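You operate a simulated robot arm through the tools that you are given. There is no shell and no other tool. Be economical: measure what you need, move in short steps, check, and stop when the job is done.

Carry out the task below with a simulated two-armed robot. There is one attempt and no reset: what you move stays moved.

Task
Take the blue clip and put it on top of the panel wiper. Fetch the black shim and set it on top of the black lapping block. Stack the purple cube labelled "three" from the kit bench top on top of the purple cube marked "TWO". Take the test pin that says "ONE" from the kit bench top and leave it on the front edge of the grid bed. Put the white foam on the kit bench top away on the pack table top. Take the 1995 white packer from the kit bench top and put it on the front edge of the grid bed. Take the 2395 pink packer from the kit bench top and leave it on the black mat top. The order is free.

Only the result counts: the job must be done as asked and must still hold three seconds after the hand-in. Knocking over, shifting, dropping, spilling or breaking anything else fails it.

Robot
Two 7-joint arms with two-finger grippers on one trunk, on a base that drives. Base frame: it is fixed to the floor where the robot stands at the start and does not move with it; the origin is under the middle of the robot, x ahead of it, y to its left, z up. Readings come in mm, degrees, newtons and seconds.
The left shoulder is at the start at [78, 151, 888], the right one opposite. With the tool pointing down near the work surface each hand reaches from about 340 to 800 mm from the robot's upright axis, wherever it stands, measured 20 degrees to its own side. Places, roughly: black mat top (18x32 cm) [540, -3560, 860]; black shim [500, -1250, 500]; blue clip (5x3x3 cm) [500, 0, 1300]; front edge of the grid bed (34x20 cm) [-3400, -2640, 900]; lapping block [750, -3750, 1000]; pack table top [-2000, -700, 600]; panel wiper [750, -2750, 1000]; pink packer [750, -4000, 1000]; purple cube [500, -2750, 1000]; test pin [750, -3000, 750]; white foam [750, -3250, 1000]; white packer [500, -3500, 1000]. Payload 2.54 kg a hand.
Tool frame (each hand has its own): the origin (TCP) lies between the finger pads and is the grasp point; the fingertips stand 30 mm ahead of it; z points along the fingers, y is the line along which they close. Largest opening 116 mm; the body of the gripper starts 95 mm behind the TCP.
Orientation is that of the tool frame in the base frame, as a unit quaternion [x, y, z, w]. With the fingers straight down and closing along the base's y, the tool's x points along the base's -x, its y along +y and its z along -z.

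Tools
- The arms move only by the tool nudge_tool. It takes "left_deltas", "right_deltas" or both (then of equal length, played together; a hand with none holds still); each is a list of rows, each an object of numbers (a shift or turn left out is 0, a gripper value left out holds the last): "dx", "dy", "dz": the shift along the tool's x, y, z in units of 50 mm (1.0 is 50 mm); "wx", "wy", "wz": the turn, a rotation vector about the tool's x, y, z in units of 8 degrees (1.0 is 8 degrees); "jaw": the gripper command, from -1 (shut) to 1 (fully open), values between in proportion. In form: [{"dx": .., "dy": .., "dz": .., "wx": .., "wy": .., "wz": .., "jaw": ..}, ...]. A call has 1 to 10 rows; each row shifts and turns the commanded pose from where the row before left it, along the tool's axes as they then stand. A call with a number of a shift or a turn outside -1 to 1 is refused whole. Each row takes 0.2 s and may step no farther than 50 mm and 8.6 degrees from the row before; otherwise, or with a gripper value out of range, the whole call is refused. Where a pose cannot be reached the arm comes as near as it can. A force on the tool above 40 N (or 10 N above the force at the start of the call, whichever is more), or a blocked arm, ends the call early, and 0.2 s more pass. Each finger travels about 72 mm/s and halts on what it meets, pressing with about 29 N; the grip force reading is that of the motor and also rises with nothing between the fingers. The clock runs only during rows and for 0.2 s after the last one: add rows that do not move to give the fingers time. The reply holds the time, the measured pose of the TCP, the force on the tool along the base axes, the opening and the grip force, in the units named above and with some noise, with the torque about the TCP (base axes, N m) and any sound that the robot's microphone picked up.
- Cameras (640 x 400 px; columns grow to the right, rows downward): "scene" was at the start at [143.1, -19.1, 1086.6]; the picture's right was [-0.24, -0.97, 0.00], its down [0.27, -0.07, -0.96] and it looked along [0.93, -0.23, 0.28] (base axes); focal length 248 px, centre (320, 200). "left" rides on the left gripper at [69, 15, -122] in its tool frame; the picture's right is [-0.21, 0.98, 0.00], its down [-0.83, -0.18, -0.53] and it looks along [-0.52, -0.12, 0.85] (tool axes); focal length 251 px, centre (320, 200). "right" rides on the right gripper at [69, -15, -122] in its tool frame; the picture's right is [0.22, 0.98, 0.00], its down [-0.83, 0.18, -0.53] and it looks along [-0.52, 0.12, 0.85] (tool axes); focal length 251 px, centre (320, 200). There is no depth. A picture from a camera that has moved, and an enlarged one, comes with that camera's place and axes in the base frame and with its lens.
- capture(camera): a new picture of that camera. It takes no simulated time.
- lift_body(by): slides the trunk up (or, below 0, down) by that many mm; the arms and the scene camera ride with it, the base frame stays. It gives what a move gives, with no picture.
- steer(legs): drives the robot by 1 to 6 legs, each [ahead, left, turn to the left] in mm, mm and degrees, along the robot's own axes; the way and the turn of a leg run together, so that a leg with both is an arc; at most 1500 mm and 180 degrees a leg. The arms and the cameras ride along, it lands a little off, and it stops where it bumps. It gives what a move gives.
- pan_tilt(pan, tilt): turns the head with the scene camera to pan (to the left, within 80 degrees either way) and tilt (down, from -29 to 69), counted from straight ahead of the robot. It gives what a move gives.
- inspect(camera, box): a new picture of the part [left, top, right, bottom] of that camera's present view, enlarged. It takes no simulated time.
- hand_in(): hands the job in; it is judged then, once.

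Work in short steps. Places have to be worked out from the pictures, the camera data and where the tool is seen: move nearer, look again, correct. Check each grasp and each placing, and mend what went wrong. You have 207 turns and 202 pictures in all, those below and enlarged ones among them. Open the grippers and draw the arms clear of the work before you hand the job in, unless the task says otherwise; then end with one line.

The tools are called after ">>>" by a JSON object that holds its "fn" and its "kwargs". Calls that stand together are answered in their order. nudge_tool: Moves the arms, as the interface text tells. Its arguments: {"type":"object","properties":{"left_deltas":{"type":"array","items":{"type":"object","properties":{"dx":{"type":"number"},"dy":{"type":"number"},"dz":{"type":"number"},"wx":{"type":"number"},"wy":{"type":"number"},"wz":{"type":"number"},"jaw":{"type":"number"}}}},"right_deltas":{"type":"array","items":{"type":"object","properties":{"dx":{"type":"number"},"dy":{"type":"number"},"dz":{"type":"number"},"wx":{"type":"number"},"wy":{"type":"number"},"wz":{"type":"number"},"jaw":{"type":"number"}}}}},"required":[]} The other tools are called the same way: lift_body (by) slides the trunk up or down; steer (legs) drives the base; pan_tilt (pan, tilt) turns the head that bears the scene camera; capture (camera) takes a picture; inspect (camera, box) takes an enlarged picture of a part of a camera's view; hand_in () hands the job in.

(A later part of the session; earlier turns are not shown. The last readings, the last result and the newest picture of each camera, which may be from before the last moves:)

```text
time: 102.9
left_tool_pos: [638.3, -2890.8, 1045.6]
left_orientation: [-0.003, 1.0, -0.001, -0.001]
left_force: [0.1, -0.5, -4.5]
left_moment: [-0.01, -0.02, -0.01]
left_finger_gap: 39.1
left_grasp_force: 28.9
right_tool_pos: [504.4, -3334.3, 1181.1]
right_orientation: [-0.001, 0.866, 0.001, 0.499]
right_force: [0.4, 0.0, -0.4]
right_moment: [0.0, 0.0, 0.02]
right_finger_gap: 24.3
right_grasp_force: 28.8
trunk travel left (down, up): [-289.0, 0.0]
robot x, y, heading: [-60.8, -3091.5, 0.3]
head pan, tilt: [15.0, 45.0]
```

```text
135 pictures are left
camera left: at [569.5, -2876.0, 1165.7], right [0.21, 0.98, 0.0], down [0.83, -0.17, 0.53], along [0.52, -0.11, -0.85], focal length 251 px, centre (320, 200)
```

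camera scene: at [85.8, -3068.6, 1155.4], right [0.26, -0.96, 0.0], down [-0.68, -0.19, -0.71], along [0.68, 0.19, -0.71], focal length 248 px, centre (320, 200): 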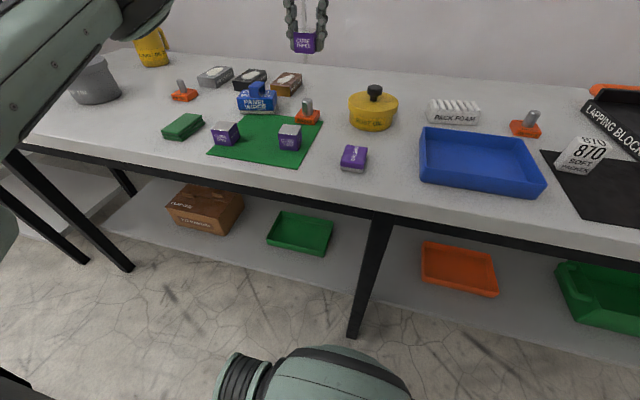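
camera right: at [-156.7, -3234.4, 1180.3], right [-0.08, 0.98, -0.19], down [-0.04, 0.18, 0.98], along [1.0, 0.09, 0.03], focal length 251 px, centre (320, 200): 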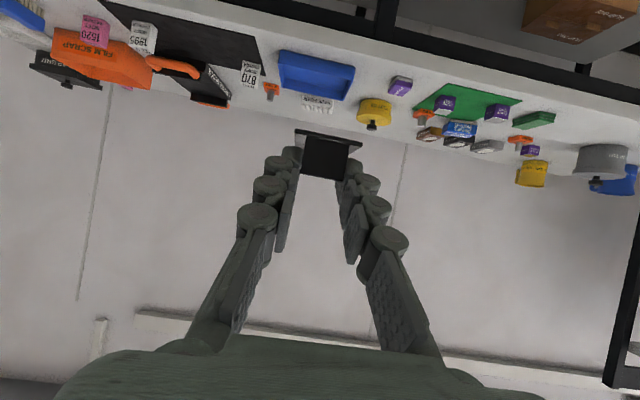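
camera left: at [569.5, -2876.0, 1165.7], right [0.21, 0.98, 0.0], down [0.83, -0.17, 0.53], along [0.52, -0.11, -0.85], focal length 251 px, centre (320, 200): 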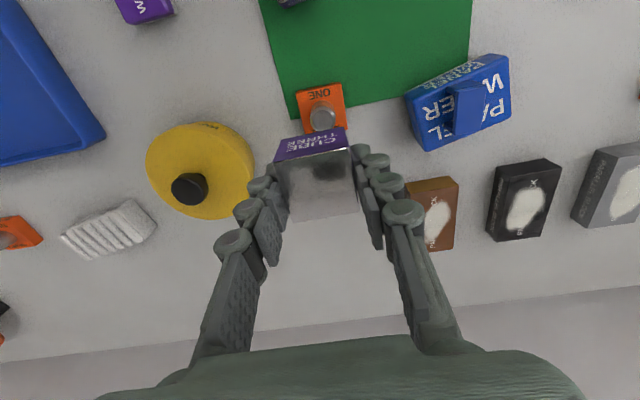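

Cube TWO looks to be at ≈(522, -2882). I bring the held cube above it and re-measure.

>>> {"fn": "nudge_tool", "kwargs": {"left_deltas": [{"dx": 1}, {"dx": 1}, {"dx": 0.28, "dy": 0.15}, {"dz": 0.6}, {}]}}

>>> {"fn": "capture", "kwargs": {"camera": "left"}}

>>> {"fn": "inspect", "kwargs": {"camera": "scene", "box": [210, 60, 370, 160]}}

```text
time: 104.1
left_tool_pos: [522.7, -2881.5, 1014.3]
left_orientation: [-0.004, 1.0, 0.0, -0.001]
left_force: [-0.5, -0.2, -4.0]
left_moment: [-0.01, -0.02, 0.01]
left_finger_gap: 39.2
left_grasp_force: 28.6
right_tool_pos: [504.9, -3334.8, 1180.1]
right_orientation: [-0.002, 0.866, 0.001, 0.5]
right_force: [0.4, 0.6, -0.4]
right_moment: [0.0, 0.04, 0.02]
right_finger_gap: 24.3
right_grasp_force: 29.2
trunk travel left (down, up): [-289.0, 0.0]
robot x, y, heading: [-56.8, -3091.7, 0.3]
head pan, tilt: [15.0, 45.0]
```

```text
134 pictures are left
camera left: at [453.8, -2868.7, 1135.2], right [0.21, 0.98, 0.0], down [0.83, -0.17, 0.53], along [0.52, -0.11, -0.85], focal length 251 px, centre (320, 200)
```

left: 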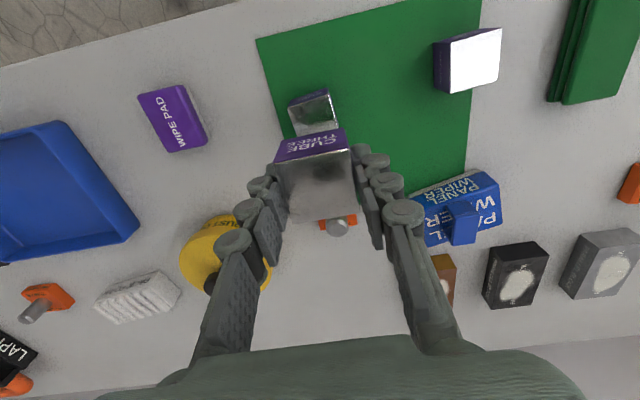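

```text
4.00 times, centred on (290, 110) of scene
camera zoom: at [85.4, -3068.7, 1155.4], right [0.26, -0.96, 0.0], down [-0.68, -0.19, -0.71], along [0.68, 0.19, -0.71], focal length 990 px, centre (440, 560)
```

zoom: 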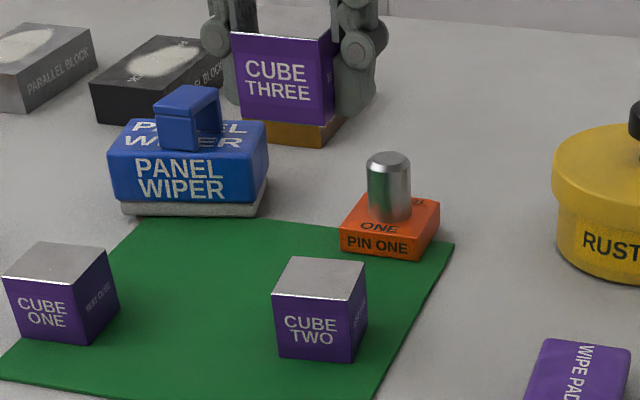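

Cube TWO centre ≈ (514, -2885), top ≈ 899. I correct by a few mm and descend to about 13 mm above contact.

>>> {"fn": "nudge_tool", "kwargs": {"left_deltas": [{"dx": 0.05, "dy": -0.07, "dz": 0.7}, {"dz": 0.68}, {}]}}

>>> {"fn": "inspect", "kwargs": {"camera": "left", "box": [220, 60, 420, 185]}}

>>> {"fn": "inspect", "kwargs": {"camera": "scene", "box": [230, 70, 350, 145]}}

```text
time: 104.9
left_tool_pos: [521.1, -2886.2, 944.6]
left_orientation: [-0.003, 1.0, 0.0, 0.001]
left_force: [0.9, 1.2, -3.8]
left_moment: [-0.01, -0.05, -0.01]
left_finger_gap: 39.3
left_grasp_force: 29.4
right_tool_pos: [503.8, -3335.6, 1180.1]
right_orientation: [-0.001, 0.866, 0.0, 0.499]
right_force: [-0.3, 0.1, 0.1]
right_moment: [0.0, 0.04, -0.02]
right_finger_gap: 24.2
right_grasp_force: 28.4
trunk travel left (down, up): [-289.0, 0.0]
robot x, y, heading: [-59.1, -3094.7, 0.1]
head pan, tilt: [15.0, 45.0]
```

```text
3.20 times, centred on (320, 122) of left
camera zoom: at [452.4, -2872.1, 1066.6], right [0.21, 0.98, 0.0], down [0.83, -0.17, 0.53], along [0.52, -0.11, -0.85], focal length 805 px, centre (320, 448)
```

zoom: 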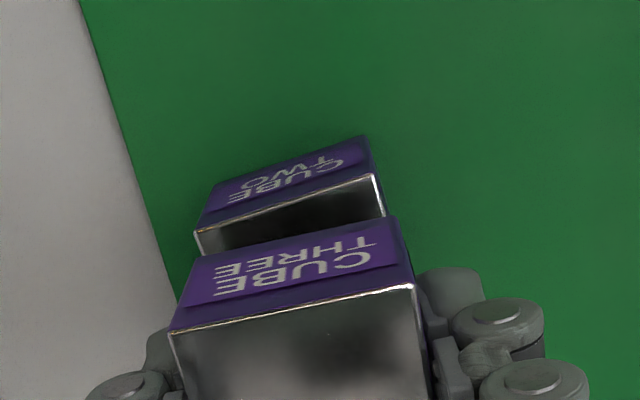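

```text
5.33 times, centred on (290, 108) of scene
camera zoom: at [85.5, -3068.7, 1155.4], right [0.26, -0.96, 0.0], down [-0.68, -0.19, -0.71], along [0.68, 0.19, -0.71], focal length 1320 px, centre (480, 693)
```

zoom: 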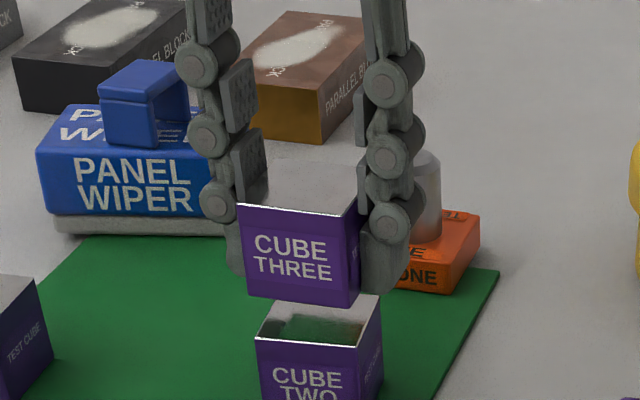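

The cubes differ by about 5° in yaw and a few mm. I rotate and shift slightly, descend 6 mm and check again.

>>> {"fn": "nudge_tool", "kwargs": {"left_deltas": [{"wz": -0.69, "dx": 0.08, "dy": -0.06}, {"dz": 0.12}, {}]}}

>>> {"fn": "inspect", "kwargs": {"camera": "left", "box": [220, 60, 420, 185]}}

>>> {"fn": "inspect", "kwargs": {"camera": "scene", "box": [230, 80, 350, 155]}}

```text
time: 105.7
left_tool_pos: [518.0, -2889.6, 938.1]
left_orientation: [-0.053, 0.999, 0.0, -0.001]
left_force: [0.5, -0.3, -4.3]
left_moment: [0.0, 0.0, -0.02]
left_finger_gap: 39.7
left_grasp_force: 28.7
right_tool_pos: [503.4, -3335.6, 1180.2]
right_orientation: [-0.001, 0.867, 0.0, 0.499]
right_force: [0.1, 0.3, -1.6]
right_moment: [0.02, 0.04, -0.01]
right_finger_gap: 24.5
right_grasp_force: 28.2
trunk travel left (down, up): [-289.0, 0.0]
robot x, y, heading: [-59.9, -3089.2, 0.4]
head pan, tilt: [15.0, 45.0]
```

```text
3.20 times, centred on (320, 122) of left
camera zoom: at [447.7, -2881.6, 1060.8], right [0.11, 0.99, 0.0], down [0.84, -0.09, 0.53], along [0.53, -0.06, -0.85], focal length 805 px, centre (320, 448)
```

zoom: 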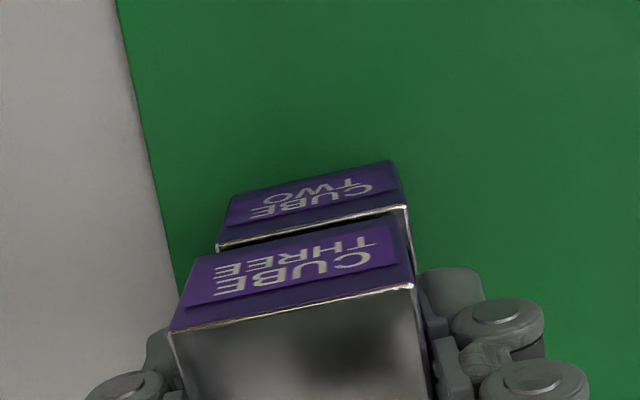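

```text
5.33 times, centred on (290, 118) of scene
camera zoom: at [85.6, -3068.6, 1155.4], right [0.26, -0.96, 0.0], down [-0.68, -0.19, -0.71], along [0.68, 0.19, -0.71], focal length 1320 px, centre (480, 640)
```

zoom: 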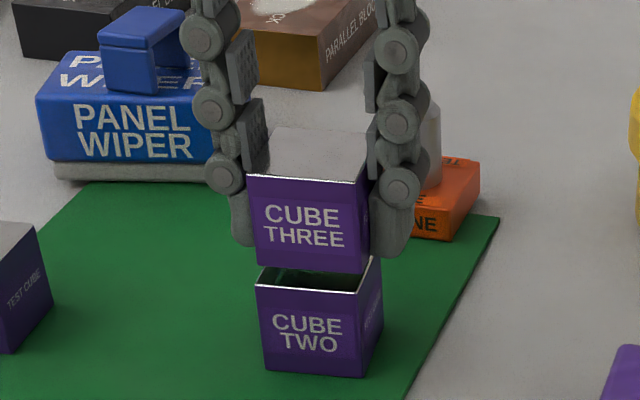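

Now aligned within 2–3 mm in both views. I lower to contact.

>>> {"fn": "nudge_tool", "kwargs": {"left_deltas": [{"dx": 0.03, "dy": 0.02, "dz": 0.07}, {"dz": 0.03}, {}]}}

>>> {"fn": "inspect", "kwargs": {"camera": "scene", "box": [230, 80, 350, 155]}}

```text
time: 106.5
left_tool_pos: [514.4, -2890.6, 934.1]
left_orientation: [-0.051, 0.999, -0.001, 0.0]
left_force: [0.2, 0.1, -4.6]
left_moment: [0.03, -0.03, -0.02]
left_finger_gap: 39.5
left_grasp_force: 29.0
right_tool_pos: [504.5, -3335.2, 1180.5]
right_orientation: [-0.001, 0.866, 0.001, 0.5]
right_force: [-0.7, 1.9, -1.2]
right_moment: [0.03, 0.07, -0.01]
right_finger_gap: 24.1
right_grasp_force: 28.8
trunk travel left (down, up): [-289.0, 0.0]
robot x, y, heading: [-59.8, -3087.3, 0.1]
head pan, tilt: [15.0, 45.0]
```

```text
5.33 times, centred on (290, 118) of scene
camera zoom: at [85.7, -3068.6, 1155.4], right [0.26, -0.96, 0.0], down [-0.68, -0.19, -0.71], along [0.68, 0.19, -0.71], focal length 1320 px, centre (480, 640)
```

zoom: 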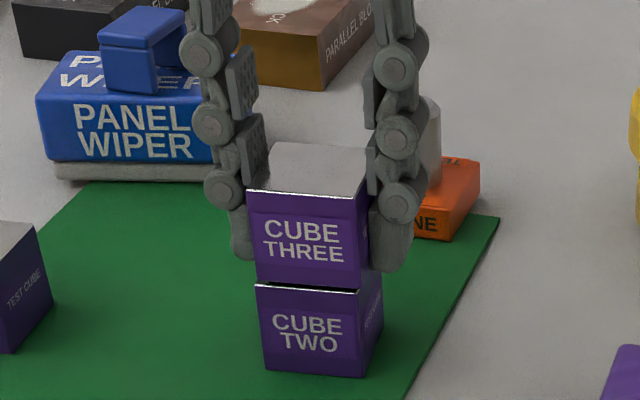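

Almost touching; I lower in 1 mm steps until the force changes.

>>> {"fn": "nudge_tool", "kwargs": {"left_deltas": [{"dz": 0.03}, {"dz": 0.03}, {}]}}

>>> {"fn": "inspect", "kwargs": {"camera": "scene", "box": [250, 90, 330, 140]}}

```text
time: 107.3
left_tool_pos: [515.4, -2890.7, 931.0]
left_orientation: [-0.051, 0.999, -0.001, 0.001]
left_force: [-0.1, 0.2, -4.6]
left_moment: [0.0, -0.05, 0.04]
left_finger_gap: 39.3
left_grasp_force: 29.3
right_tool_pos: [504.0, -3335.0, 1180.6]
right_orientation: [-0.001, 0.866, 0.0, 0.499]
right_force: [0.8, 0.7, -0.9]
right_moment: [-0.02, 0.04, -0.01]
right_finger_gap: 24.1
right_grasp_force: 28.8
trunk travel left (down, up): [-289.0, 0.0]
robot x, y, heading: [-59.8, -3090.3, 0.4]
head pan, tilt: [15.0, 45.0]
```

```text
8.00 times, centred on (290, 115) of scene
camera zoom: at [85.7, -3068.6, 1155.4], right [0.26, -0.96, 0.0], down [-0.68, -0.19, -0.71], along [0.68, 0.19, -0.71], focal length 1981 px, centre (560, 880)
```

zoom: 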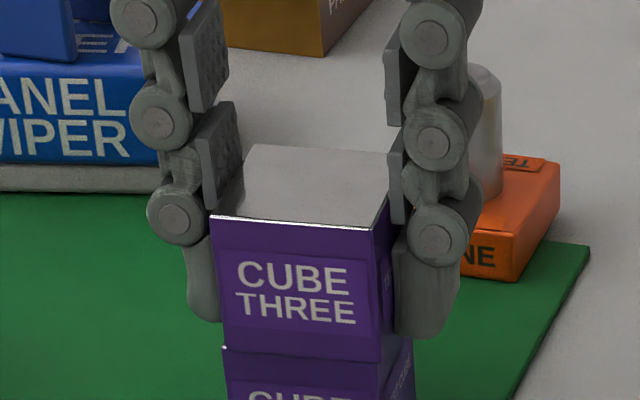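

>>> {"fn": "nudge_tool", "kwargs": {"left_deltas": [{"dz": 0.03}, {"dz": 0.03}, {}]}}

```text
time: 108.1
left_tool_pos: [515.5, -2889.4, 931.7]
left_orientation: [-0.052, 0.999, -0.001, 0.002]
left_force: [-0.2, 1.7, 12.9]
left_moment: [0.12, 0.37, -0.05]
left_finger_gap: 39.1
left_grasp_force: 29.3
right_tool_pos: [502.3, -3336.1, 1180.7]
right_orientation: [-0.001, 0.866, 0.0, 0.5]
right_force: [-0.5, 0.6, -0.6]
right_moment: [0.01, 0.04, 0.0]
right_finger_gap: 24.3
right_grasp_force: 29.0
trunk travel left (down, up): [-289.0, 0.0]
robot x, y, heading: [-59.6, -3087.1, 0.2]
head pan, tilt: [15.0, 45.0]
```

Contact made (13 N). I back off 1 mm and open gently.

>>> {"fn": "nudge_tool", "kwargs": {"left_deltas": [{"dz": -0.03}, {}, {"jaw": -0.22}, {"jaw": -0.1}, {"jaw": 0.1}, {}]}}

>>> {"fn": "inspect", "kwargs": {"camera": "scene", "box": [240, 80, 340, 142]}}

>>> {"fn": "capture", "kwargs": {"camera": "left"}}

```text
time: 109.5
left_tool_pos: [515.9, -2888.0, 930.7]
left_orientation: [-0.052, 0.999, -0.001, 0.0]
left_force: [-0.8, 0.0, -0.1]
left_moment: [0.0, 0.02, 0.01]
left_finger_gap: 63.5
left_grasp_force: 0.1
right_tool_pos: [504.5, -3335.6, 1181.3]
right_orientation: [-0.001, 0.866, 0.0, 0.5]
right_force: [0.0, 0.0, -1.3]
right_moment: [-0.01, 0.0, 0.03]
right_finger_gap: 24.3
right_grasp_force: 28.9
trunk travel left (down, up): [-289.0, 0.0]
robot x, y, heading: [-57.9, -3089.5, 0.2]
head pan, tilt: [15.0, 45.0]
```

```text
6.40 times, centred on (290, 111) of scene
camera zoom: at [85.3, -3068.7, 1155.4], right [0.26, -0.96, 0.0], down [-0.68, -0.19, -0.71], along [0.68, 0.19, -0.71], focal length 1585 px, centre (512, 770)
```

zoom: 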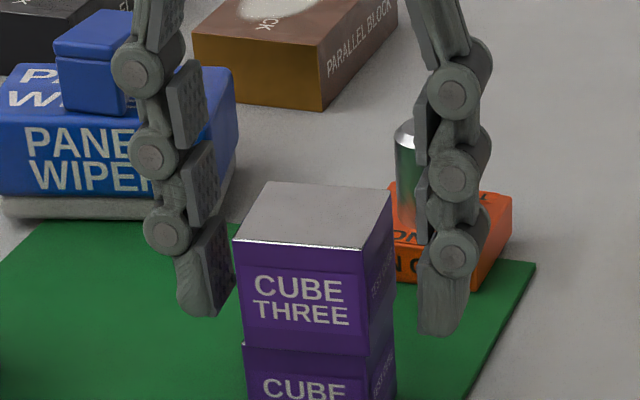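

```text
125 pictures are left
camera left: at [446.0, -2881.5, 1051.9], right [0.11, 0.99, 0.0], down [0.84, -0.09, 0.53], along [0.53, -0.06, -0.85], focal length 251 px, centre (320, 200)
```

left: 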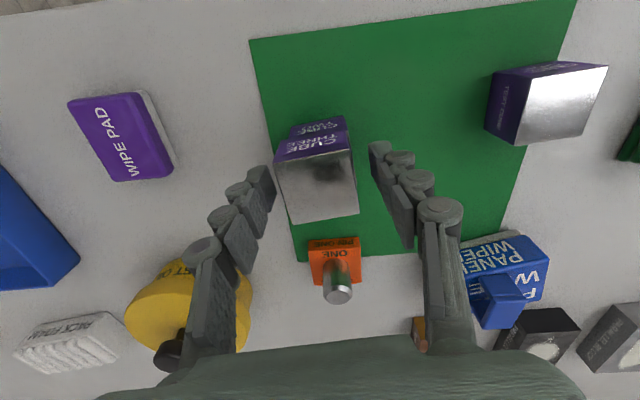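

Cube THREE is stacked squarely on TWO. I raise the left hand and drive right toward the lapping block.

>>> {"fn": "nudge_tool", "kwargs": {"left_deltas": [{"dz": -0.5}, {"dz": -0.9}, {"dz": -0.9}, {"dz": -0.9}, {"dz": -0.9, "wz": 0.69, "jaw": 0.3}]}}

>>> {"fn": "steer", "kwargs": {"legs": [[0, -250, 0], [50, 0, 0]]}}

>>> {"fn": "pan_tilt", "kwargs": {"pan": -20, "tilt": 35}}

>>> {"fn": "capture", "kwargs": {"camera": "scene"}}

>>> {"fn": "capture", "kwargs": {"camera": "right"}}

```text
time: 110.7
left_tool_pos: [515.8, -2890.6, 1133.3]
left_orientation: [-0.003, 1.0, -0.001, -0.001]
left_force: [-0.1, 0.4, 0.3]
left_moment: [0.0, -0.03, 0.03]
left_finger_gap: 75.6
left_grasp_force: 0.0
right_tool_pos: [502.4, -3336.5, 1180.4]
right_orientation: [-0.002, 0.866, 0.001, 0.501]
right_force: [-0.1, 0.3, -1.2]
right_moment: [0.0, 0.04, 0.02]
right_finger_gap: 24.4
right_grasp_force: 29.2
trunk travel left (down, up): [-289.0, 0.0]
robot x, y, heading: [-58.9, -3088.3, 0.2]
head pan, tilt: [15.0, 45.0]
```

```text
time: 114.2
left_tool_pos: [568.3, -3137.7, 1132.7]
left_orientation: [-0.003, 1.0, -0.002, -0.001]
left_force: [0.6, -0.6, -1.1]
left_moment: [-0.03, 0.04, 0.02]
left_finger_gap: 75.3
left_grasp_force: 0.0
right_tool_pos: [554.1, -3582.6, 1178.0]
right_orientation: [-0.001, 0.867, 0.0, 0.499]
right_force: [1.1, 0.5, -1.2]
right_moment: [0.0, 0.02, 0.01]
right_finger_gap: 24.3
right_grasp_force: 29.0
trunk travel left (down, up): [-289.0, 0.0]
robot x, y, heading: [-9.4, -3337.1, -0.1]
head pan, tilt: [15.0, 45.0]
```

```text
time: 115.2
left_tool_pos: [567.7, -3137.8, 1132.4]
left_orientation: [-0.003, 1.0, -0.001, 0.0]
left_force: [-0.5, -0.7, 0.7]
left_moment: [0.0, -0.01, 0.01]
left_finger_gap: 75.3
left_grasp_force: 0.1
right_tool_pos: [553.1, -3582.9, 1180.0]
right_orientation: [0.0, 0.866, -0.001, 0.499]
right_force: [0.6, -0.3, -0.4]
right_moment: [0.0, 0.02, -0.01]
right_finger_gap: 24.3
right_grasp_force: 29.2
trunk travel left (down, up): [-289.0, 0.0]
robot x, y, heading: [-10.2, -3338.7, -0.1]
head pan, tilt: [-20.0, 35.0]
```

```text
124 pictures are left
camera scene: at [139.9, -3366.3, 1170.2], right [-0.34, -0.94, 0.0], down [-0.54, 0.19, -0.82], along [0.77, -0.28, -0.57], focal length 248 px, centre (320, 200)
```

scene: 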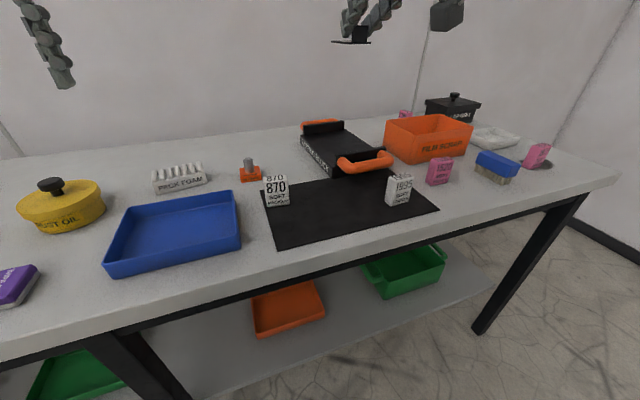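

```text
123 pictures are left
camera right: at [413.1, -3598.5, 1180.3], right [-0.11, 0.98, -0.19], down [-0.05, 0.18, 0.98], along [0.99, 0.11, 0.03], focal length 251 px, centre (320, 200)
```

right: 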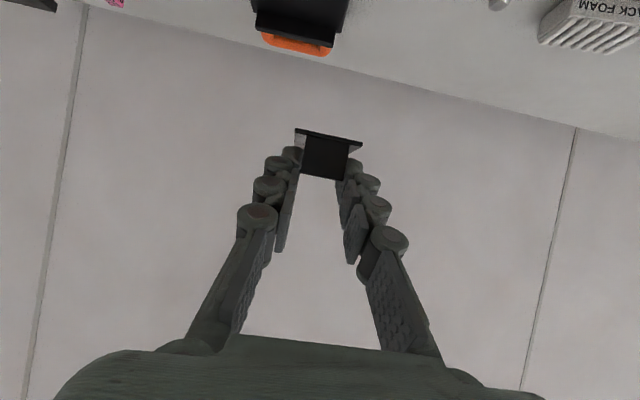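

>>> {"fn": "inspect", "kwargs": {"camera": "scene", "box": [280, 90, 440, 190]}}

>>> {"fn": "inspect", "kwargs": {"camera": "scene", "box": [320, 10, 440, 85]}}

```text
4.00 times, centred on (360, 140) of scene
camera zoom: at [139.9, -3366.3, 1170.2], right [-0.34, -0.94, 0.0], down [-0.54, 0.19, -0.82], along [0.77, -0.28, -0.57], focal length 990 px, centre (160, 440)
```

zoom: 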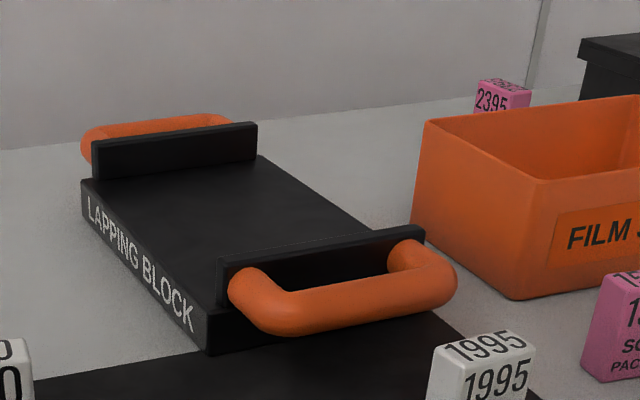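

```text
5.33 times, centred on (380, 48) of scene
camera zoom: at [139.9, -3366.3, 1170.2], right [-0.34, -0.94, 0.0], down [-0.54, 0.19, -0.82], along [0.77, -0.28, -0.57], focal length 1320 px, centre (0, 1013)
```

zoom: 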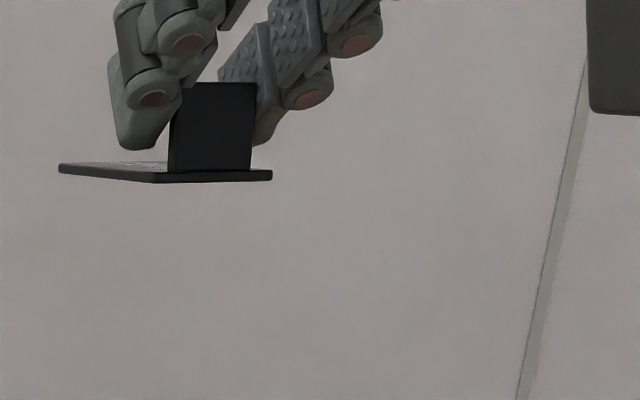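

The lapping block lies along x, about x 650–890, y -3580..-3735, with end plates and handles; the near handle and 1995 packer limit the hand. I approach a spot above its left half.

>>> {"fn": "steer", "kwargs": {"legs": [[50, 0, 0]]}}

>>> {"fn": "nudge_tool", "kwargs": {"right_deltas": [{"dx": 0.504, "dz": 0.767, "dy": -0.156}, {"dx": 0.504, "dz": 0.767, "dy": -0.156}, {"dx": 0.504, "dz": 0.767, "dy": -0.156}, {"dx": 0.504, "dz": 0.767, "dy": -0.156}, {"dx": 0.3, "dz": 0.46, "dy": -0.156}, {}]}}

>>> {"fn": "capture", "kwargs": {"camera": "right"}}

>>> {"fn": "capture", "kwargs": {"camera": "scene"}}

```text
time: 116.2
left_tool_pos: [618.0, -3137.0, 1131.7]
left_orientation: [-0.003, 1.0, -0.001, -0.001]
left_force: [0.1, -0.8, -0.7]
left_moment: [0.01, 0.07, -0.02]
left_finger_gap: 75.4
left_grasp_force: 0.0
right_tool_pos: [606.1, -3583.4, 1181.3]
right_orientation: [0.0, 0.867, 0.0, 0.499]
right_force: [0.5, 0.4, -1.1]
right_moment: [0.02, 0.03, -0.01]
right_finger_gap: 24.3
right_grasp_force: 29.0
trunk travel left (down, up): [-289.0, 0.0]
robot x, y, heading: [42.9, -3334.3, 0.1]
head pan, tilt: [-20.0, 35.0]
```

```text
time: 117.6
left_tool_pos: [617.3, -3136.9, 1132.0]
left_orientation: [-0.001, 1.0, 0.0, 0.0]
left_force: [-0.7, -0.2, -0.4]
left_moment: [-0.01, 0.0, 0.03]
left_finger_gap: 75.4
left_grasp_force: 0.0
right_tool_pos: [699.9, -3623.0, 991.4]
right_orientation: [0.0, 0.867, 0.0, 0.499]
right_force: [0.1, -0.2, -0.6]
right_moment: [0.03, 0.06, 0.01]
right_finger_gap: 24.2
right_grasp_force: 29.1
trunk travel left (down, up): [-289.0, 0.0]
robot x, y, heading: [38.1, -3334.9, 0.3]
head pan, tilt: [-20.0, 35.0]
```

```text
120 pictures are left
camera right: at [560.5, -3637.5, 991.9], right [-0.11, 0.98, -0.19], down [-0.05, 0.18, 0.98], along [0.99, 0.11, 0.03], focal length 251 px, centre (320, 200)
```

right: 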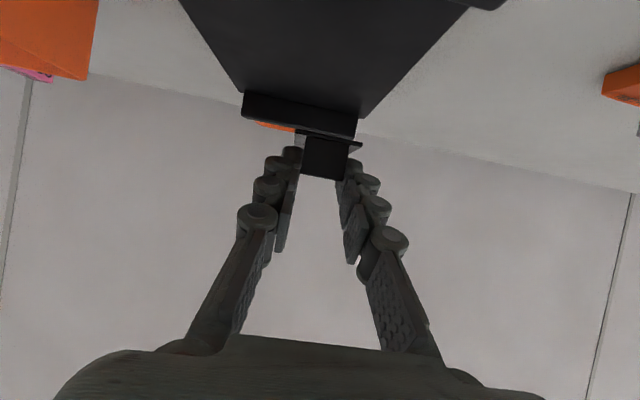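

```text
119 pictures are left
camera scene: at [190.5, -3366.2, 1170.3], right [-0.34, -0.94, 0.0], down [-0.54, 0.19, -0.82], along [0.77, -0.28, -0.57], focal length 248 px, centre (320, 200)
```

scene: 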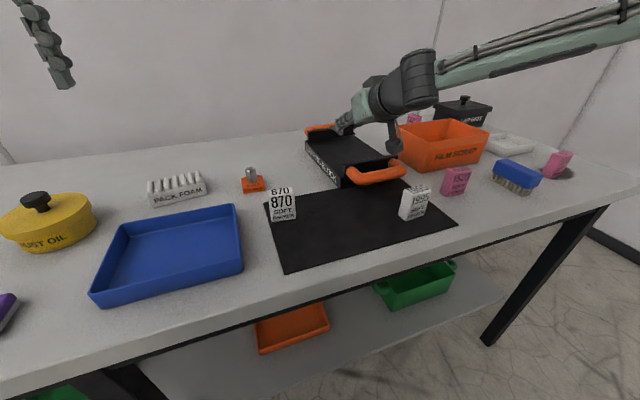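

>>> {"fn": "inspect", "kwargs": {"camera": "scene", "box": [280, 80, 440, 180]}}

>>> {"fn": "nudge_tool", "kwargs": {"right_deltas": [{"dx": 0.52, "dz": 0.3}, {}]}}

>>> {"fn": "inspect", "kwargs": {"camera": "scene", "box": [280, 80, 440, 180]}}

```text
4.00 times, centred on (360, 130) of scene
camera zoom: at [190.5, -3366.2, 1170.3], right [-0.34, -0.94, 0.0], down [-0.54, 0.19, -0.82], along [0.77, -0.28, -0.57], focal length 990 px, centre (160, 480)
```

zoom: 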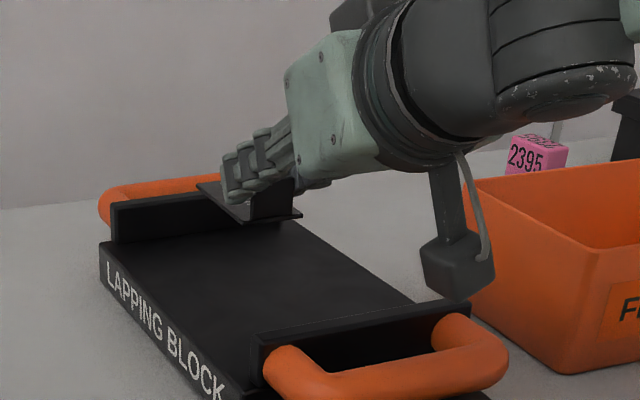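

```text
time: 118.2
left_tool_pos: [616.6, -3137.7, 1132.4]
left_orientation: [-0.002, 1.0, -0.001, 0.001]
left_force: [-0.5, 1.0, 0.5]
left_moment: [0.0, 0.04, 0.01]
left_finger_gap: 75.4
left_grasp_force: 0.1
right_tool_pos: [700.3, -3621.5, 961.7]
right_orientation: [-0.001, 0.866, 0.0, 0.499]
right_force: [-0.3, 0.0, -0.5]
right_moment: [0.02, 0.03, 0.0]
right_finger_gap: 24.5
right_grasp_force: 28.7
trunk travel left (down, up): [-289.0, 0.0]
robot x, y, heading: [44.6, -3336.2, 0.0]
head pan, tilt: [-20.0, 35.0]
```

```text
4.00 times, centred on (360, 130) of scene
camera zoom: at [190.5, -3366.2, 1170.3], right [-0.34, -0.94, 0.0], down [-0.54, 0.19, -0.82], along [0.77, -0.28, -0.57], focal length 990 px, centre (160, 480)
```

zoom: 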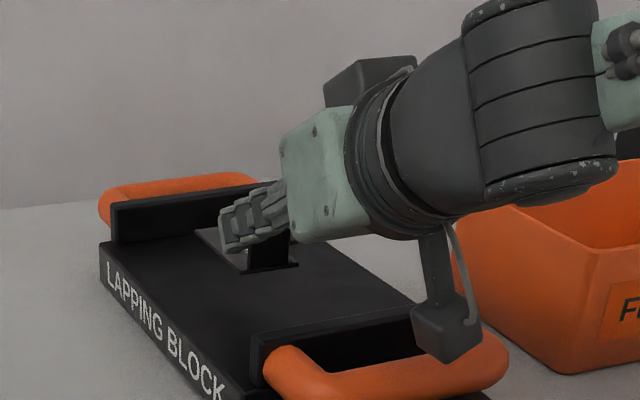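

The wrist camera must come down just in front of the near handle, so I shift 10 mm back and descend to ~10 mm above contact.

>>> {"fn": "nudge_tool", "kwargs": {"right_deltas": [{"dx": 0.1, "dz": -0.17}, {"dx": 0.3, "dz": 0.17}, {"dx": 0.25, "dz": 0.14}, {}]}}

>>> {"fn": "inspect", "kwargs": {"camera": "scene", "box": [300, 100, 460, 200]}}

>>> {"fn": "capture", "kwargs": {"camera": "right"}}

```text
time: 119.2
left_tool_pos: [618.1, -3137.7, 1134.0]
left_orientation: [-0.002, 1.0, 0.0, 0.0]
left_force: [0.9, 0.5, 0.0]
left_moment: [-0.03, -0.01, 0.01]
left_finger_gap: 75.4
left_grasp_force: 0.1
right_tool_pos: [690.5, -3622.0, 931.3]
right_orientation: [0.0, 0.866, -0.001, 0.499]
right_force: [0.2, -0.4, -1.3]
right_moment: [0.0, 0.03, -0.04]
right_finger_gap: 24.5
right_grasp_force: 29.2
trunk travel left (down, up): [-289.0, 0.0]
robot x, y, heading: [43.3, -3334.1, -0.2]
head pan, tilt: [-20.0, 35.0]
```

```text
4.00 times, centred on (380, 150) of scene
camera zoom: at [190.6, -3366.3, 1170.2], right [-0.34, -0.94, 0.0], down [-0.54, 0.19, -0.82], along [0.77, -0.28, -0.57], focal length 990 px, centre (80, 400)
```

zoom: 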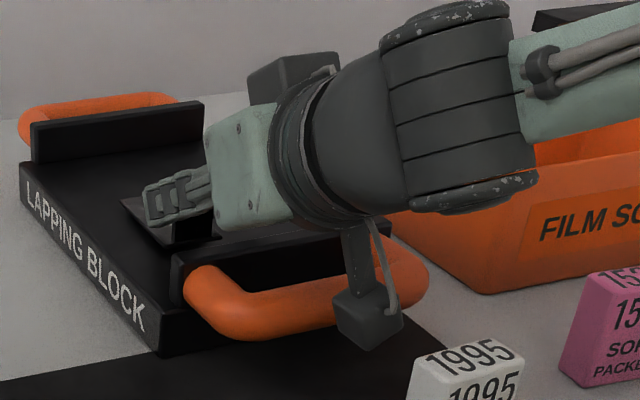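

```text
115 pictures are left
camera right: at [549.3, -3636.9, 930.4], right [-0.11, 0.98, -0.19], down [-0.05, 0.18, 0.98], along [0.99, 0.11, 0.03], focal length 251 px, centre (320, 200)
```

right: 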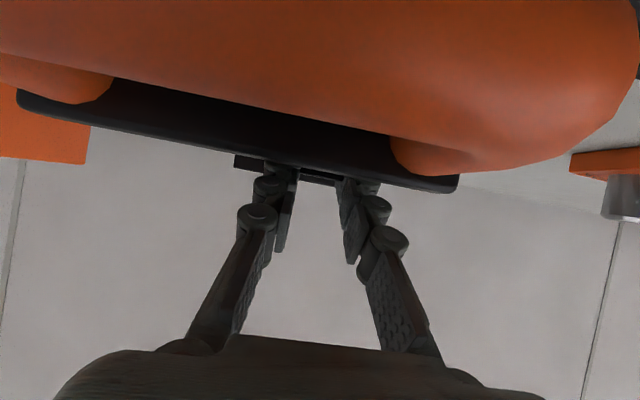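

Tight but clear. I lower in 3 mm steps while watching the force.

>>> {"fn": "nudge_tool", "kwargs": {"right_deltas": [{"dx": 0.052, "dz": 0.03}, {"dx": 0.052, "dz": 0.03}, {}]}}

>>> {"fn": "inspect", "kwargs": {"camera": "scene", "box": [320, 130, 420, 192]}}

>>> {"fn": "capture", "kwargs": {"camera": "right"}}

```text
time: 120.0
left_tool_pos: [617.6, -3138.2, 1132.7]
left_orientation: [-0.003, 1.0, -0.001, 0.0]
left_force: [-0.1, -0.2, -0.3]
left_moment: [-0.01, 0.01, 0.0]
left_finger_gap: 75.6
left_grasp_force: 0.0
right_tool_pos: [688.8, -3621.3, 926.7]
right_orientation: [0.0, 0.865, -0.001, 0.502]
right_force: [3.0, -1.4, 7.3]
right_moment: [0.02, -0.07, -0.03]
right_finger_gap: 24.2
right_grasp_force: 28.9
trunk travel left (down, up): [-289.0, 0.0]
robot x, y, heading: [43.8, -3341.9, 0.2]
head pan, tilt: [-20.0, 35.0]
```

```text
6.40 times, centred on (370, 161) of scene
camera zoom: at [190.2, -3366.1, 1170.5], right [-0.34, -0.94, 0.0], down [-0.54, 0.19, -0.82], along [0.77, -0.28, -0.57], focal length 1585 px, centre (0, 450)
```

zoom: 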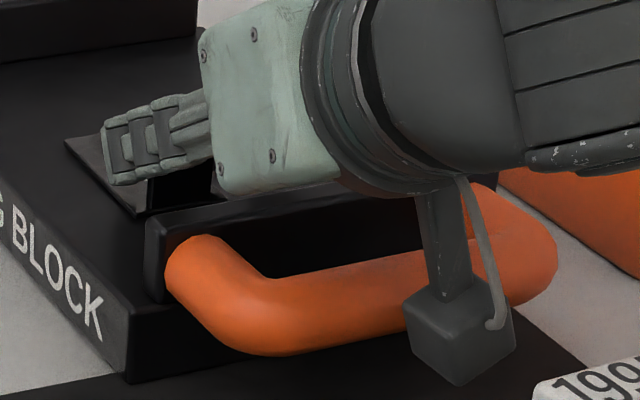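

```text
113 pictures are left
camera right: at [548.7, -3637.2, 925.6], right [-0.11, 0.98, -0.19], down [-0.05, 0.18, 0.98], along [0.99, 0.11, 0.03], focal length 251 px, centre (320, 200)
```

right: 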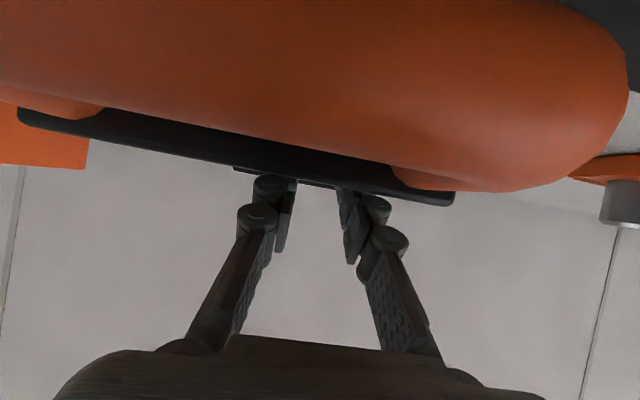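

Contact at 7 N with the shim on the block's top face. I release.

>>> {"fn": "nudge_tool", "kwargs": {"right_deltas": [{}, {"jaw": -0.45}, {"jaw": -0.25}, {"jaw": -0.1}, {}]}}

>>> {"fn": "inspect", "kwargs": {"camera": "scene", "box": [320, 130, 420, 192]}}

```text
time: 121.2
left_tool_pos: [617.3, -3137.8, 1133.4]
left_orientation: [-0.002, 1.0, 0.0, 0.001]
left_force: [0.0, 0.0, 0.3]
left_moment: [-0.01, -0.01, 0.0]
left_finger_gap: 75.2
left_grasp_force: 0.0
right_tool_pos: [689.2, -3621.3, 924.2]
right_orientation: [-0.001, 0.866, 0.0, 0.499]
right_force: [0.5, 0.2, 0.2]
right_moment: [0.01, -0.06, 0.03]
right_finger_gap: 52.4
right_grasp_force: 0.0
trunk travel left (down, up): [-289.0, 0.0]
robot x, y, heading: [41.0, -3338.3, -0.0]
head pan, tilt: [-20.0, 35.0]
```

```text
6.40 times, centred on (370, 161) of scene
camera zoom: at [190.6, -3366.3, 1170.3], right [-0.34, -0.94, 0.0], down [-0.54, 0.19, -0.82], along [0.77, -0.28, -0.57], focal length 1585 px, centre (0, 450)
```

zoom: 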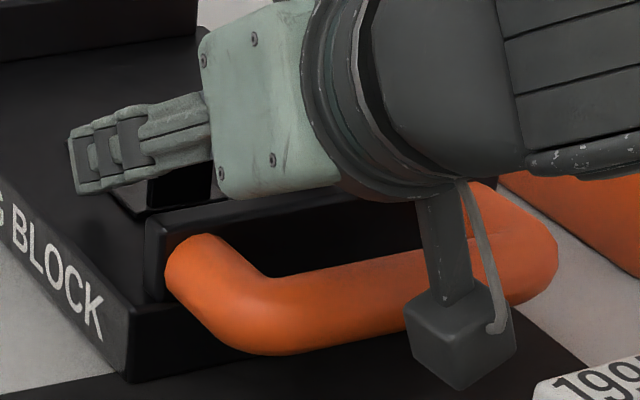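

Released. I raise the hand straight up and check the shim.

>>> {"fn": "nudge_tool", "kwargs": {"right_deltas": [{"dx": -0.43, "dz": -0.25}, {"dx": -0.8, "dz": -0.46}, {"dx": -0.8, "dz": -0.46}, {"dx": -0.8, "dz": -0.46}, {}]}}

>>> {"fn": "inspect", "kwargs": {"camera": "scene", "box": [300, 100, 460, 200]}}

```text
time: 122.4
left_tool_pos: [618.2, -3137.8, 1132.6]
left_orientation: [-0.003, 1.0, -0.001, 0.0]
left_force: [0.2, -0.1, -0.9]
left_moment: [-0.02, 0.01, 0.04]
left_finger_gap: 75.2
left_grasp_force: 0.1
right_tool_pos: [688.0, -3622.5, 1088.3]
right_orientation: [0.0, 0.866, 0.0, 0.5]
right_force: [0.0, -0.7, 0.3]
right_moment: [-0.01, 0.02, -0.04]
right_finger_gap: 52.1
right_grasp_force: 0.0
trunk travel left (down, up): [-289.0, 0.0]
robot x, y, heading: [39.2, -3336.3, 0.2]
head pan, tilt: [-20.0, 35.0]
```

```text
4.00 times, centred on (380, 150) of scene
camera zoom: at [190.8, -3366.4, 1170.2], right [-0.34, -0.94, 0.0], down [-0.54, 0.2, -0.82], along [0.77, -0.28, -0.57], focal length 990 px, centre (80, 400)
```

zoom: 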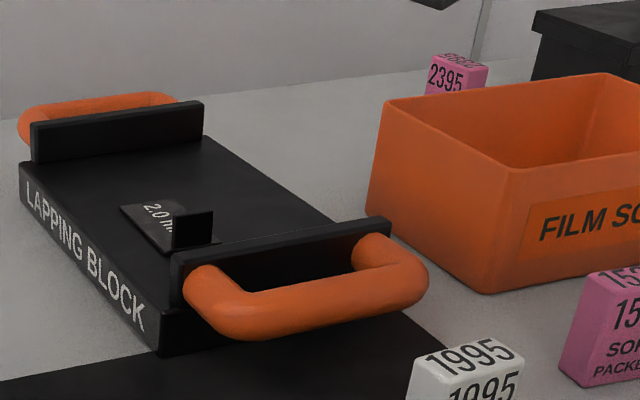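

The shim is flat on the lapping block. Next is the 2395 pink packer behind the film-scrap tray; I move right to see it.

>>> {"fn": "nudge_tool", "kwargs": {"right_deltas": [{"dx": -0.8, "dz": -0.46}, {"dx": -0.8, "dz": -0.46, "jaw": 0.4}, {"dx": 0.4, "dz": -0.69}, {"dx": 0.4, "dz": -0.69}, {}]}}

>>> {"fn": "steer", "kwargs": {"legs": [[0, -480, 0]]}}

>>> {"fn": "pan_tilt", "kwargs": {"pan": -10, "tilt": 30}}

>>> {"fn": "capture", "kwargs": {"camera": "scene"}}

>>> {"fn": "capture", "kwargs": {"camera": "right"}}

```text
time: 123.6
left_tool_pos: [617.5, -3137.8, 1131.7]
left_orientation: [-0.002, 1.0, -0.002, -0.001]
left_force: [0.5, -0.8, -0.9]
left_moment: [-0.01, 0.03, 0.0]
left_finger_gap: 75.2
left_grasp_force: 0.0
right_tool_pos: [610.8, -3621.8, 1181.1]
right_orientation: [0.0, 0.867, 0.0, 0.499]
right_force: [0.3, -0.6, 0.8]
right_moment: [-0.01, 0.01, 0.01]
right_finger_gap: 81.3
right_grasp_force: 0.1
trunk travel left (down, up): [-289.0, 0.0]
robot x, y, heading: [39.3, -3338.2, 0.2]
head pan, tilt: [-20.0, 35.0]
```

```text
time: 128.6
left_tool_pos: [619.5, -3610.2, 1133.0]
left_orientation: [-0.001, 1.0, -0.001, 0.0]
left_force: [-0.3, 0.3, -0.7]
left_moment: [0.03, -0.01, 0.0]
left_finger_gap: 75.7
left_grasp_force: 0.1
right_tool_pos: [610.4, -4093.1, 1181.3]
right_orientation: [0.001, 0.867, -0.001, 0.499]
right_force: [0.5, -0.2, 0.5]
right_moment: [-0.01, -0.02, 0.0]
right_finger_gap: 81.2
right_grasp_force: 0.1
trunk travel left (down, up): [-289.0, 0.0]
robot x, y, heading: [43.6, -3805.4, 0.2]
head pan, tilt: [-20.0, 35.0]
```

```text
time: 129.3
left_tool_pos: [618.6, -3609.6, 1132.1]
left_orientation: [-0.001, 1.0, -0.001, -0.001]
left_force: [-0.2, -0.2, 0.5]
left_moment: [0.01, -0.01, -0.02]
left_finger_gap: 75.3
left_grasp_force: 0.0
right_tool_pos: [610.5, -4092.7, 1181.9]
right_orientation: [0.002, 0.866, -0.002, 0.5]
right_force: [0.3, -0.3, -0.2]
right_moment: [0.04, -0.02, -0.01]
right_finger_gap: 81.2
right_grasp_force: 0.2
trunk travel left (down, up): [-289.0, 0.0]
robot x, y, heading: [42.0, -3807.4, -0.2]
head pan, tilt: [-10.0, 30.0]
```

```text
110 pictures are left
camera scene: at [197.4, -3823.2, 1178.0], right [-0.17, -0.98, 0.0], down [-0.49, 0.09, -0.87], along [0.85, -0.15, -0.5], focal length 248 px, centre (320, 200)
```

scene: 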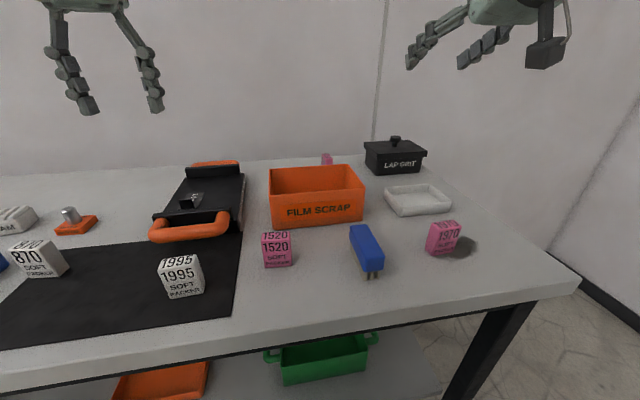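

```text
109 pictures are left
camera right: at [470.1, -4108.5, 1181.3], right [-0.11, 0.98, -0.19], down [-0.05, 0.18, 0.98], along [0.99, 0.11, 0.03], focal length 251 px, centre (320, 200)
```

right: 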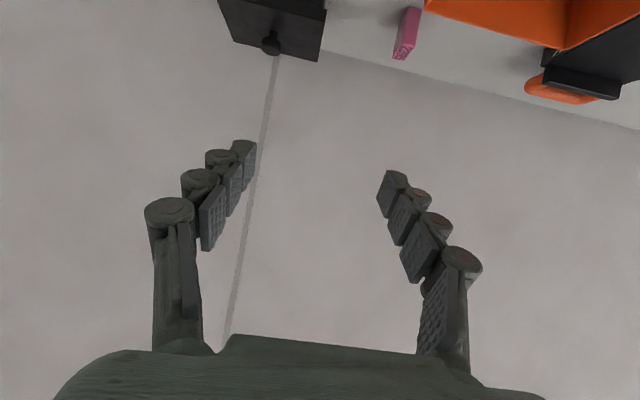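

The 2395 packer is at about (884, -3966). I drive 60 mm closer, steepen the right hand to 20° off vertical and move above it.

>>> {"fn": "steer", "kwargs": {"legs": [[60, 0, 0]]}}

>>> {"fn": "nudge_tool", "kwargs": {"right_deltas": [{"wy": 1}, {"wy": 1}, {"wy": 1}, {"wy": 1}, {"wy": 1}, {"dy": 0.9}, {"dy": 0.9}, {"dy": 0.7}, {}]}}

>>> {"fn": "capture", "kwargs": {"camera": "right"}}

```text
time: 130.3
left_tool_pos: [679.7, -3609.3, 1132.1]
left_orientation: [-0.002, 1.0, -0.001, -0.001]
left_force: [0.8, -0.5, -0.2]
left_moment: [0.02, 0.05, 0.01]
left_finger_gap: 75.7
left_grasp_force: 0.0
right_tool_pos: [672.3, -4092.3, 1181.1]
right_orientation: [0.0, 0.866, -0.001, 0.5]
right_force: [1.5, -0.1, 0.2]
right_moment: [-0.03, 0.02, -0.01]
right_finger_gap: 81.2
right_grasp_force: 0.0
trunk travel left (down, up): [-289.0, 0.0]
robot x, y, heading: [106.1, -3806.5, -0.2]
head pan, tilt: [-10.0, 30.0]
```

```text
time: 132.3
left_tool_pos: [679.3, -3609.1, 1132.8]
left_orientation: [-0.001, 1.0, -0.001, 0.0]
left_force: [0.7, 0.3, 1.0]
left_moment: [0.02, -0.01, 0.05]
left_finger_gap: 75.3
left_grasp_force: 0.1
right_tool_pos: [669.8, -3966.8, 1181.3]
right_orientation: [0.002, 0.985, -0.001, 0.172]
right_force: [0.5, 0.7, 0.0]
right_moment: [0.03, 0.02, 0.0]
right_finger_gap: 81.3
right_grasp_force: 0.0
trunk travel left (down, up): [-289.0, 0.0]
robot x, y, heading: [102.9, -3806.7, 0.1]
head pan, tilt: [-10.0, 30.0]
```

```text
108 pictures are left
camera right: at [564.5, -3981.9, 1271.6], right [-0.2, 0.98, -0.07], down [0.59, 0.18, 0.78], along [0.78, 0.11, -0.62], focal length 251 px, centre (320, 200)
```

right: 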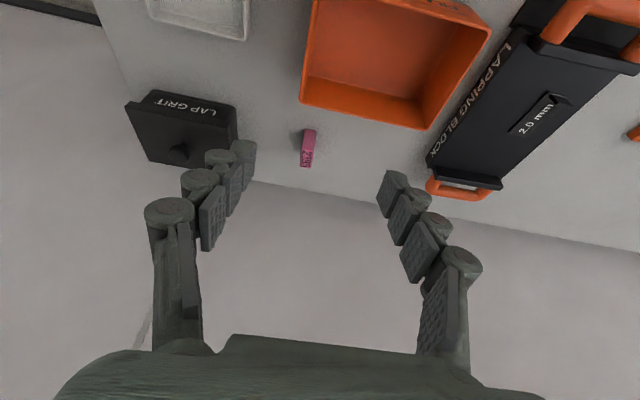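

>>> {"fn": "inspect", "kwargs": {"camera": "right", "box": [260, 100, 360, 162]}}

>>> {"fn": "inspect", "kwargs": {"camera": "scene", "box": [270, 130, 390, 205]}}

```text
6.40 times, centred on (310, 131) of right
camera zoom: at [564.5, -3981.9, 1271.6], right [-0.2, 0.98, -0.07], down [0.59, 0.18, 0.78], along [0.78, 0.11, -0.62], focal length 1609 px, centre (384, 642)
```

zoom: 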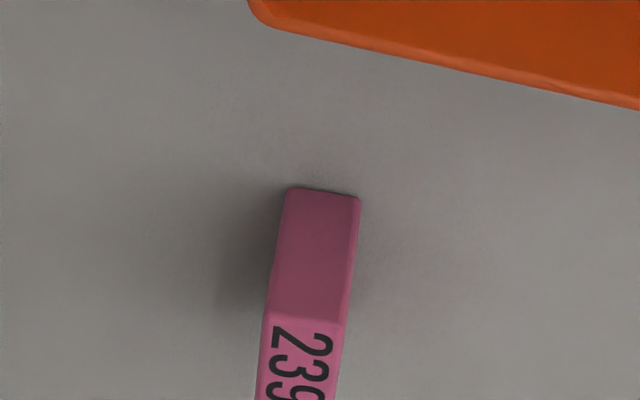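

```text
5.33 times, centred on (330, 168) of scene
camera zoom: at [257.8, -3823.2, 1178.1], right [-0.17, -0.98, 0.0], down [-0.49, 0.09, -0.87], along [0.85, -0.15, -0.5], focal length 1320 px, centre (267, 373)
```

zoom: 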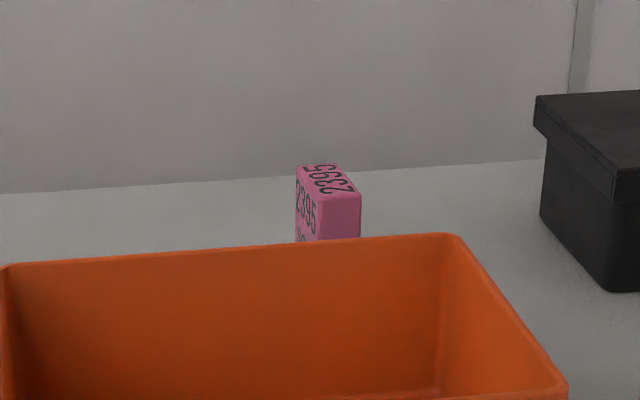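

It stands edge-on: about 22 mm wide in y, centre ≈ (893, -3970), top ≈ 918. I move above it.

>>> {"fn": "nudge_tool", "kwargs": {"right_deltas": [{"dx": -0.37, "dz": 0.806, "jaw": 0.1}, {"dx": -0.37, "dz": 0.806}, {"dx": -0.37, "dz": 0.806}, {"dx": -0.37, "dz": 0.806}, {"dx": -0.37, "dz": 0.806}, {"dx": -0.37, "dz": 0.806}, {"dx": -0.37, "dz": 0.806}, {}]}}

>>> {"fn": "capture", "kwargs": {"camera": "right"}}

>>> {"fn": "capture", "kwargs": {"camera": "scene"}}

```text
time: 134.1
left_tool_pos: [678.2, -3609.8, 1133.0]
left_orientation: [-0.002, 1.0, -0.001, 0.0]
left_force: [0.5, -0.6, 0.6]
left_moment: [0.0, 0.02, 0.01]
left_finger_gap: 75.7
left_grasp_force: 0.0
right_tool_pos: [824.5, -4013.1, 989.0]
right_orientation: [0.001, 0.985, 0.0, 0.174]
right_force: [-0.2, -0.2, -0.4]
right_moment: [0.01, 0.02, -0.02]
right_finger_gap: 63.8
right_grasp_force: 0.1
right hand out of reach, approached as far as the arm can: row 3, 4, 5, 6, 7
trunk travel left (down, up): [-289.0, 0.0]
robot x, y, heading: [101.3, -3805.1, -0.1]
head pan, tilt: [-10.0, 30.0]
```

```text
105 pictures are left
camera right: at [717.4, -4027.9, 1078.7], right [-0.2, 0.98, -0.07], down [0.59, 0.18, 0.78], along [0.78, 0.11, -0.62], focal length 251 px, centre (320, 200)
```

right: 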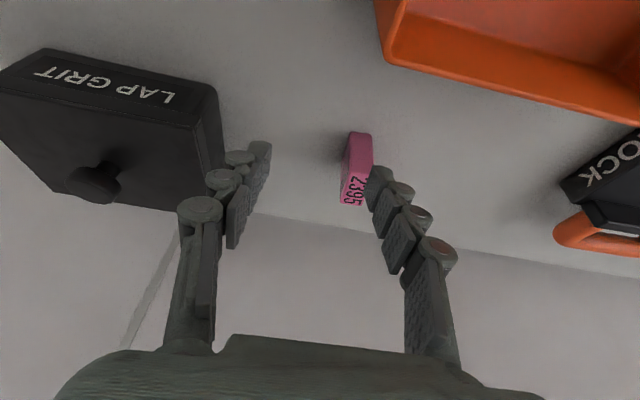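

```text
104 pictures are left
camera scene: at [258.1, -3822.9, 1178.1], right [-0.17, -0.98, 0.0], down [-0.49, 0.09, -0.87], along [0.85, -0.15, -0.5], focal length 248 px, centre (320, 200)
```

scene: 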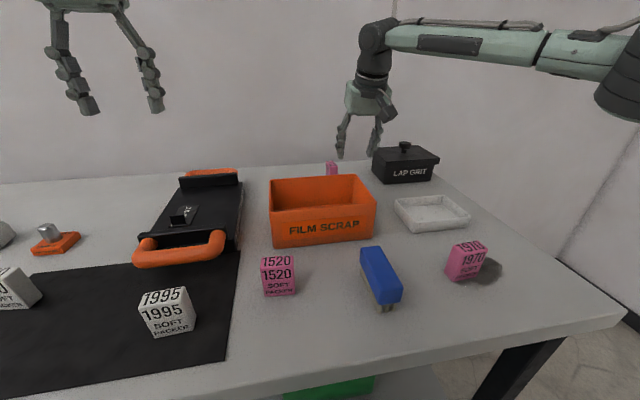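

The arm falls short by ~65 mm. I check how much room the base has in front by looking down.

>>> {"fn": "pan_tilt", "kwargs": {"pan": 0, "tilt": 69}}

>>> {"fn": "capture", "kwargs": {"camera": "scene"}}

```text
time: 135.2
left_tool_pos: [680.2, -3608.3, 1133.1]
left_orientation: [-0.002, 1.0, -0.001, -0.001]
left_force: [-0.1, -0.2, 1.0]
left_moment: [-0.01, 0.01, 0.03]
left_finger_gap: 75.6
left_grasp_force: 0.0
right_tool_pos: [824.0, -4012.4, 989.6]
right_orientation: [0.0, 0.985, 0.0, 0.174]
right_force: [0.2, 0.0, -0.1]
right_moment: [-0.01, -0.02, 0.0]
right_finger_gap: 63.6
right_grasp_force: 0.1
trunk travel left (down, up): [-289.0, 0.0]
robot x, y, heading: [105.0, -3810.2, -0.3]
head pan, tilt: [0.0, 68.8]
```

```text
103 pictures are left
camera scene: at [225.0, -3807.3, 1126.6], right [0.0, -1.0, 0.0], down [-0.93, 0.0, -0.36], along [0.36, 0.0, -0.93], focal length 248 px, centre (320, 200)
```

scene: 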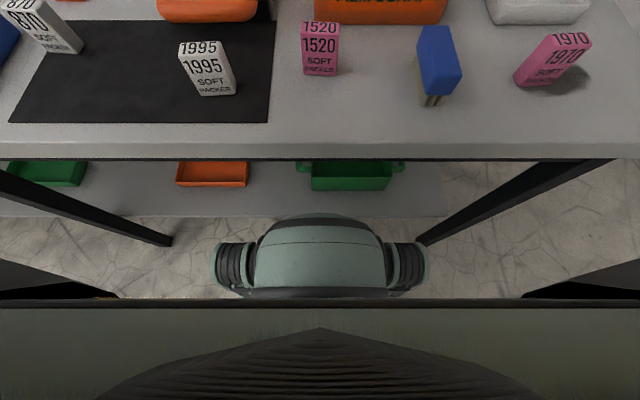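

The base has little room, so instead I plan to pitch the hand more and yaw it to come through the gap between tray and grit box. I zoom on the packer for its yaw.

>>> {"fn": "inspect", "kwargs": {"camera": "right", "box": [300, 100, 420, 220]}}

```text
3.33 times, centred on (360, 160) of right
camera zoom: at [717.3, -4027.8, 1078.9], right [-0.2, 0.98, -0.07], down [0.59, 0.18, 0.78], along [0.78, 0.11, -0.62], focal length 838 px, centre (187, 333)
```

zoom: 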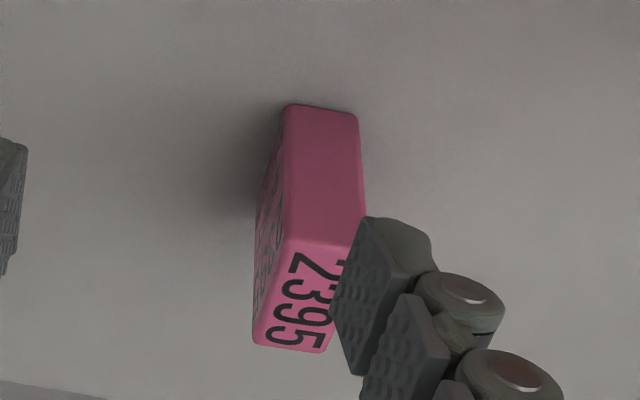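

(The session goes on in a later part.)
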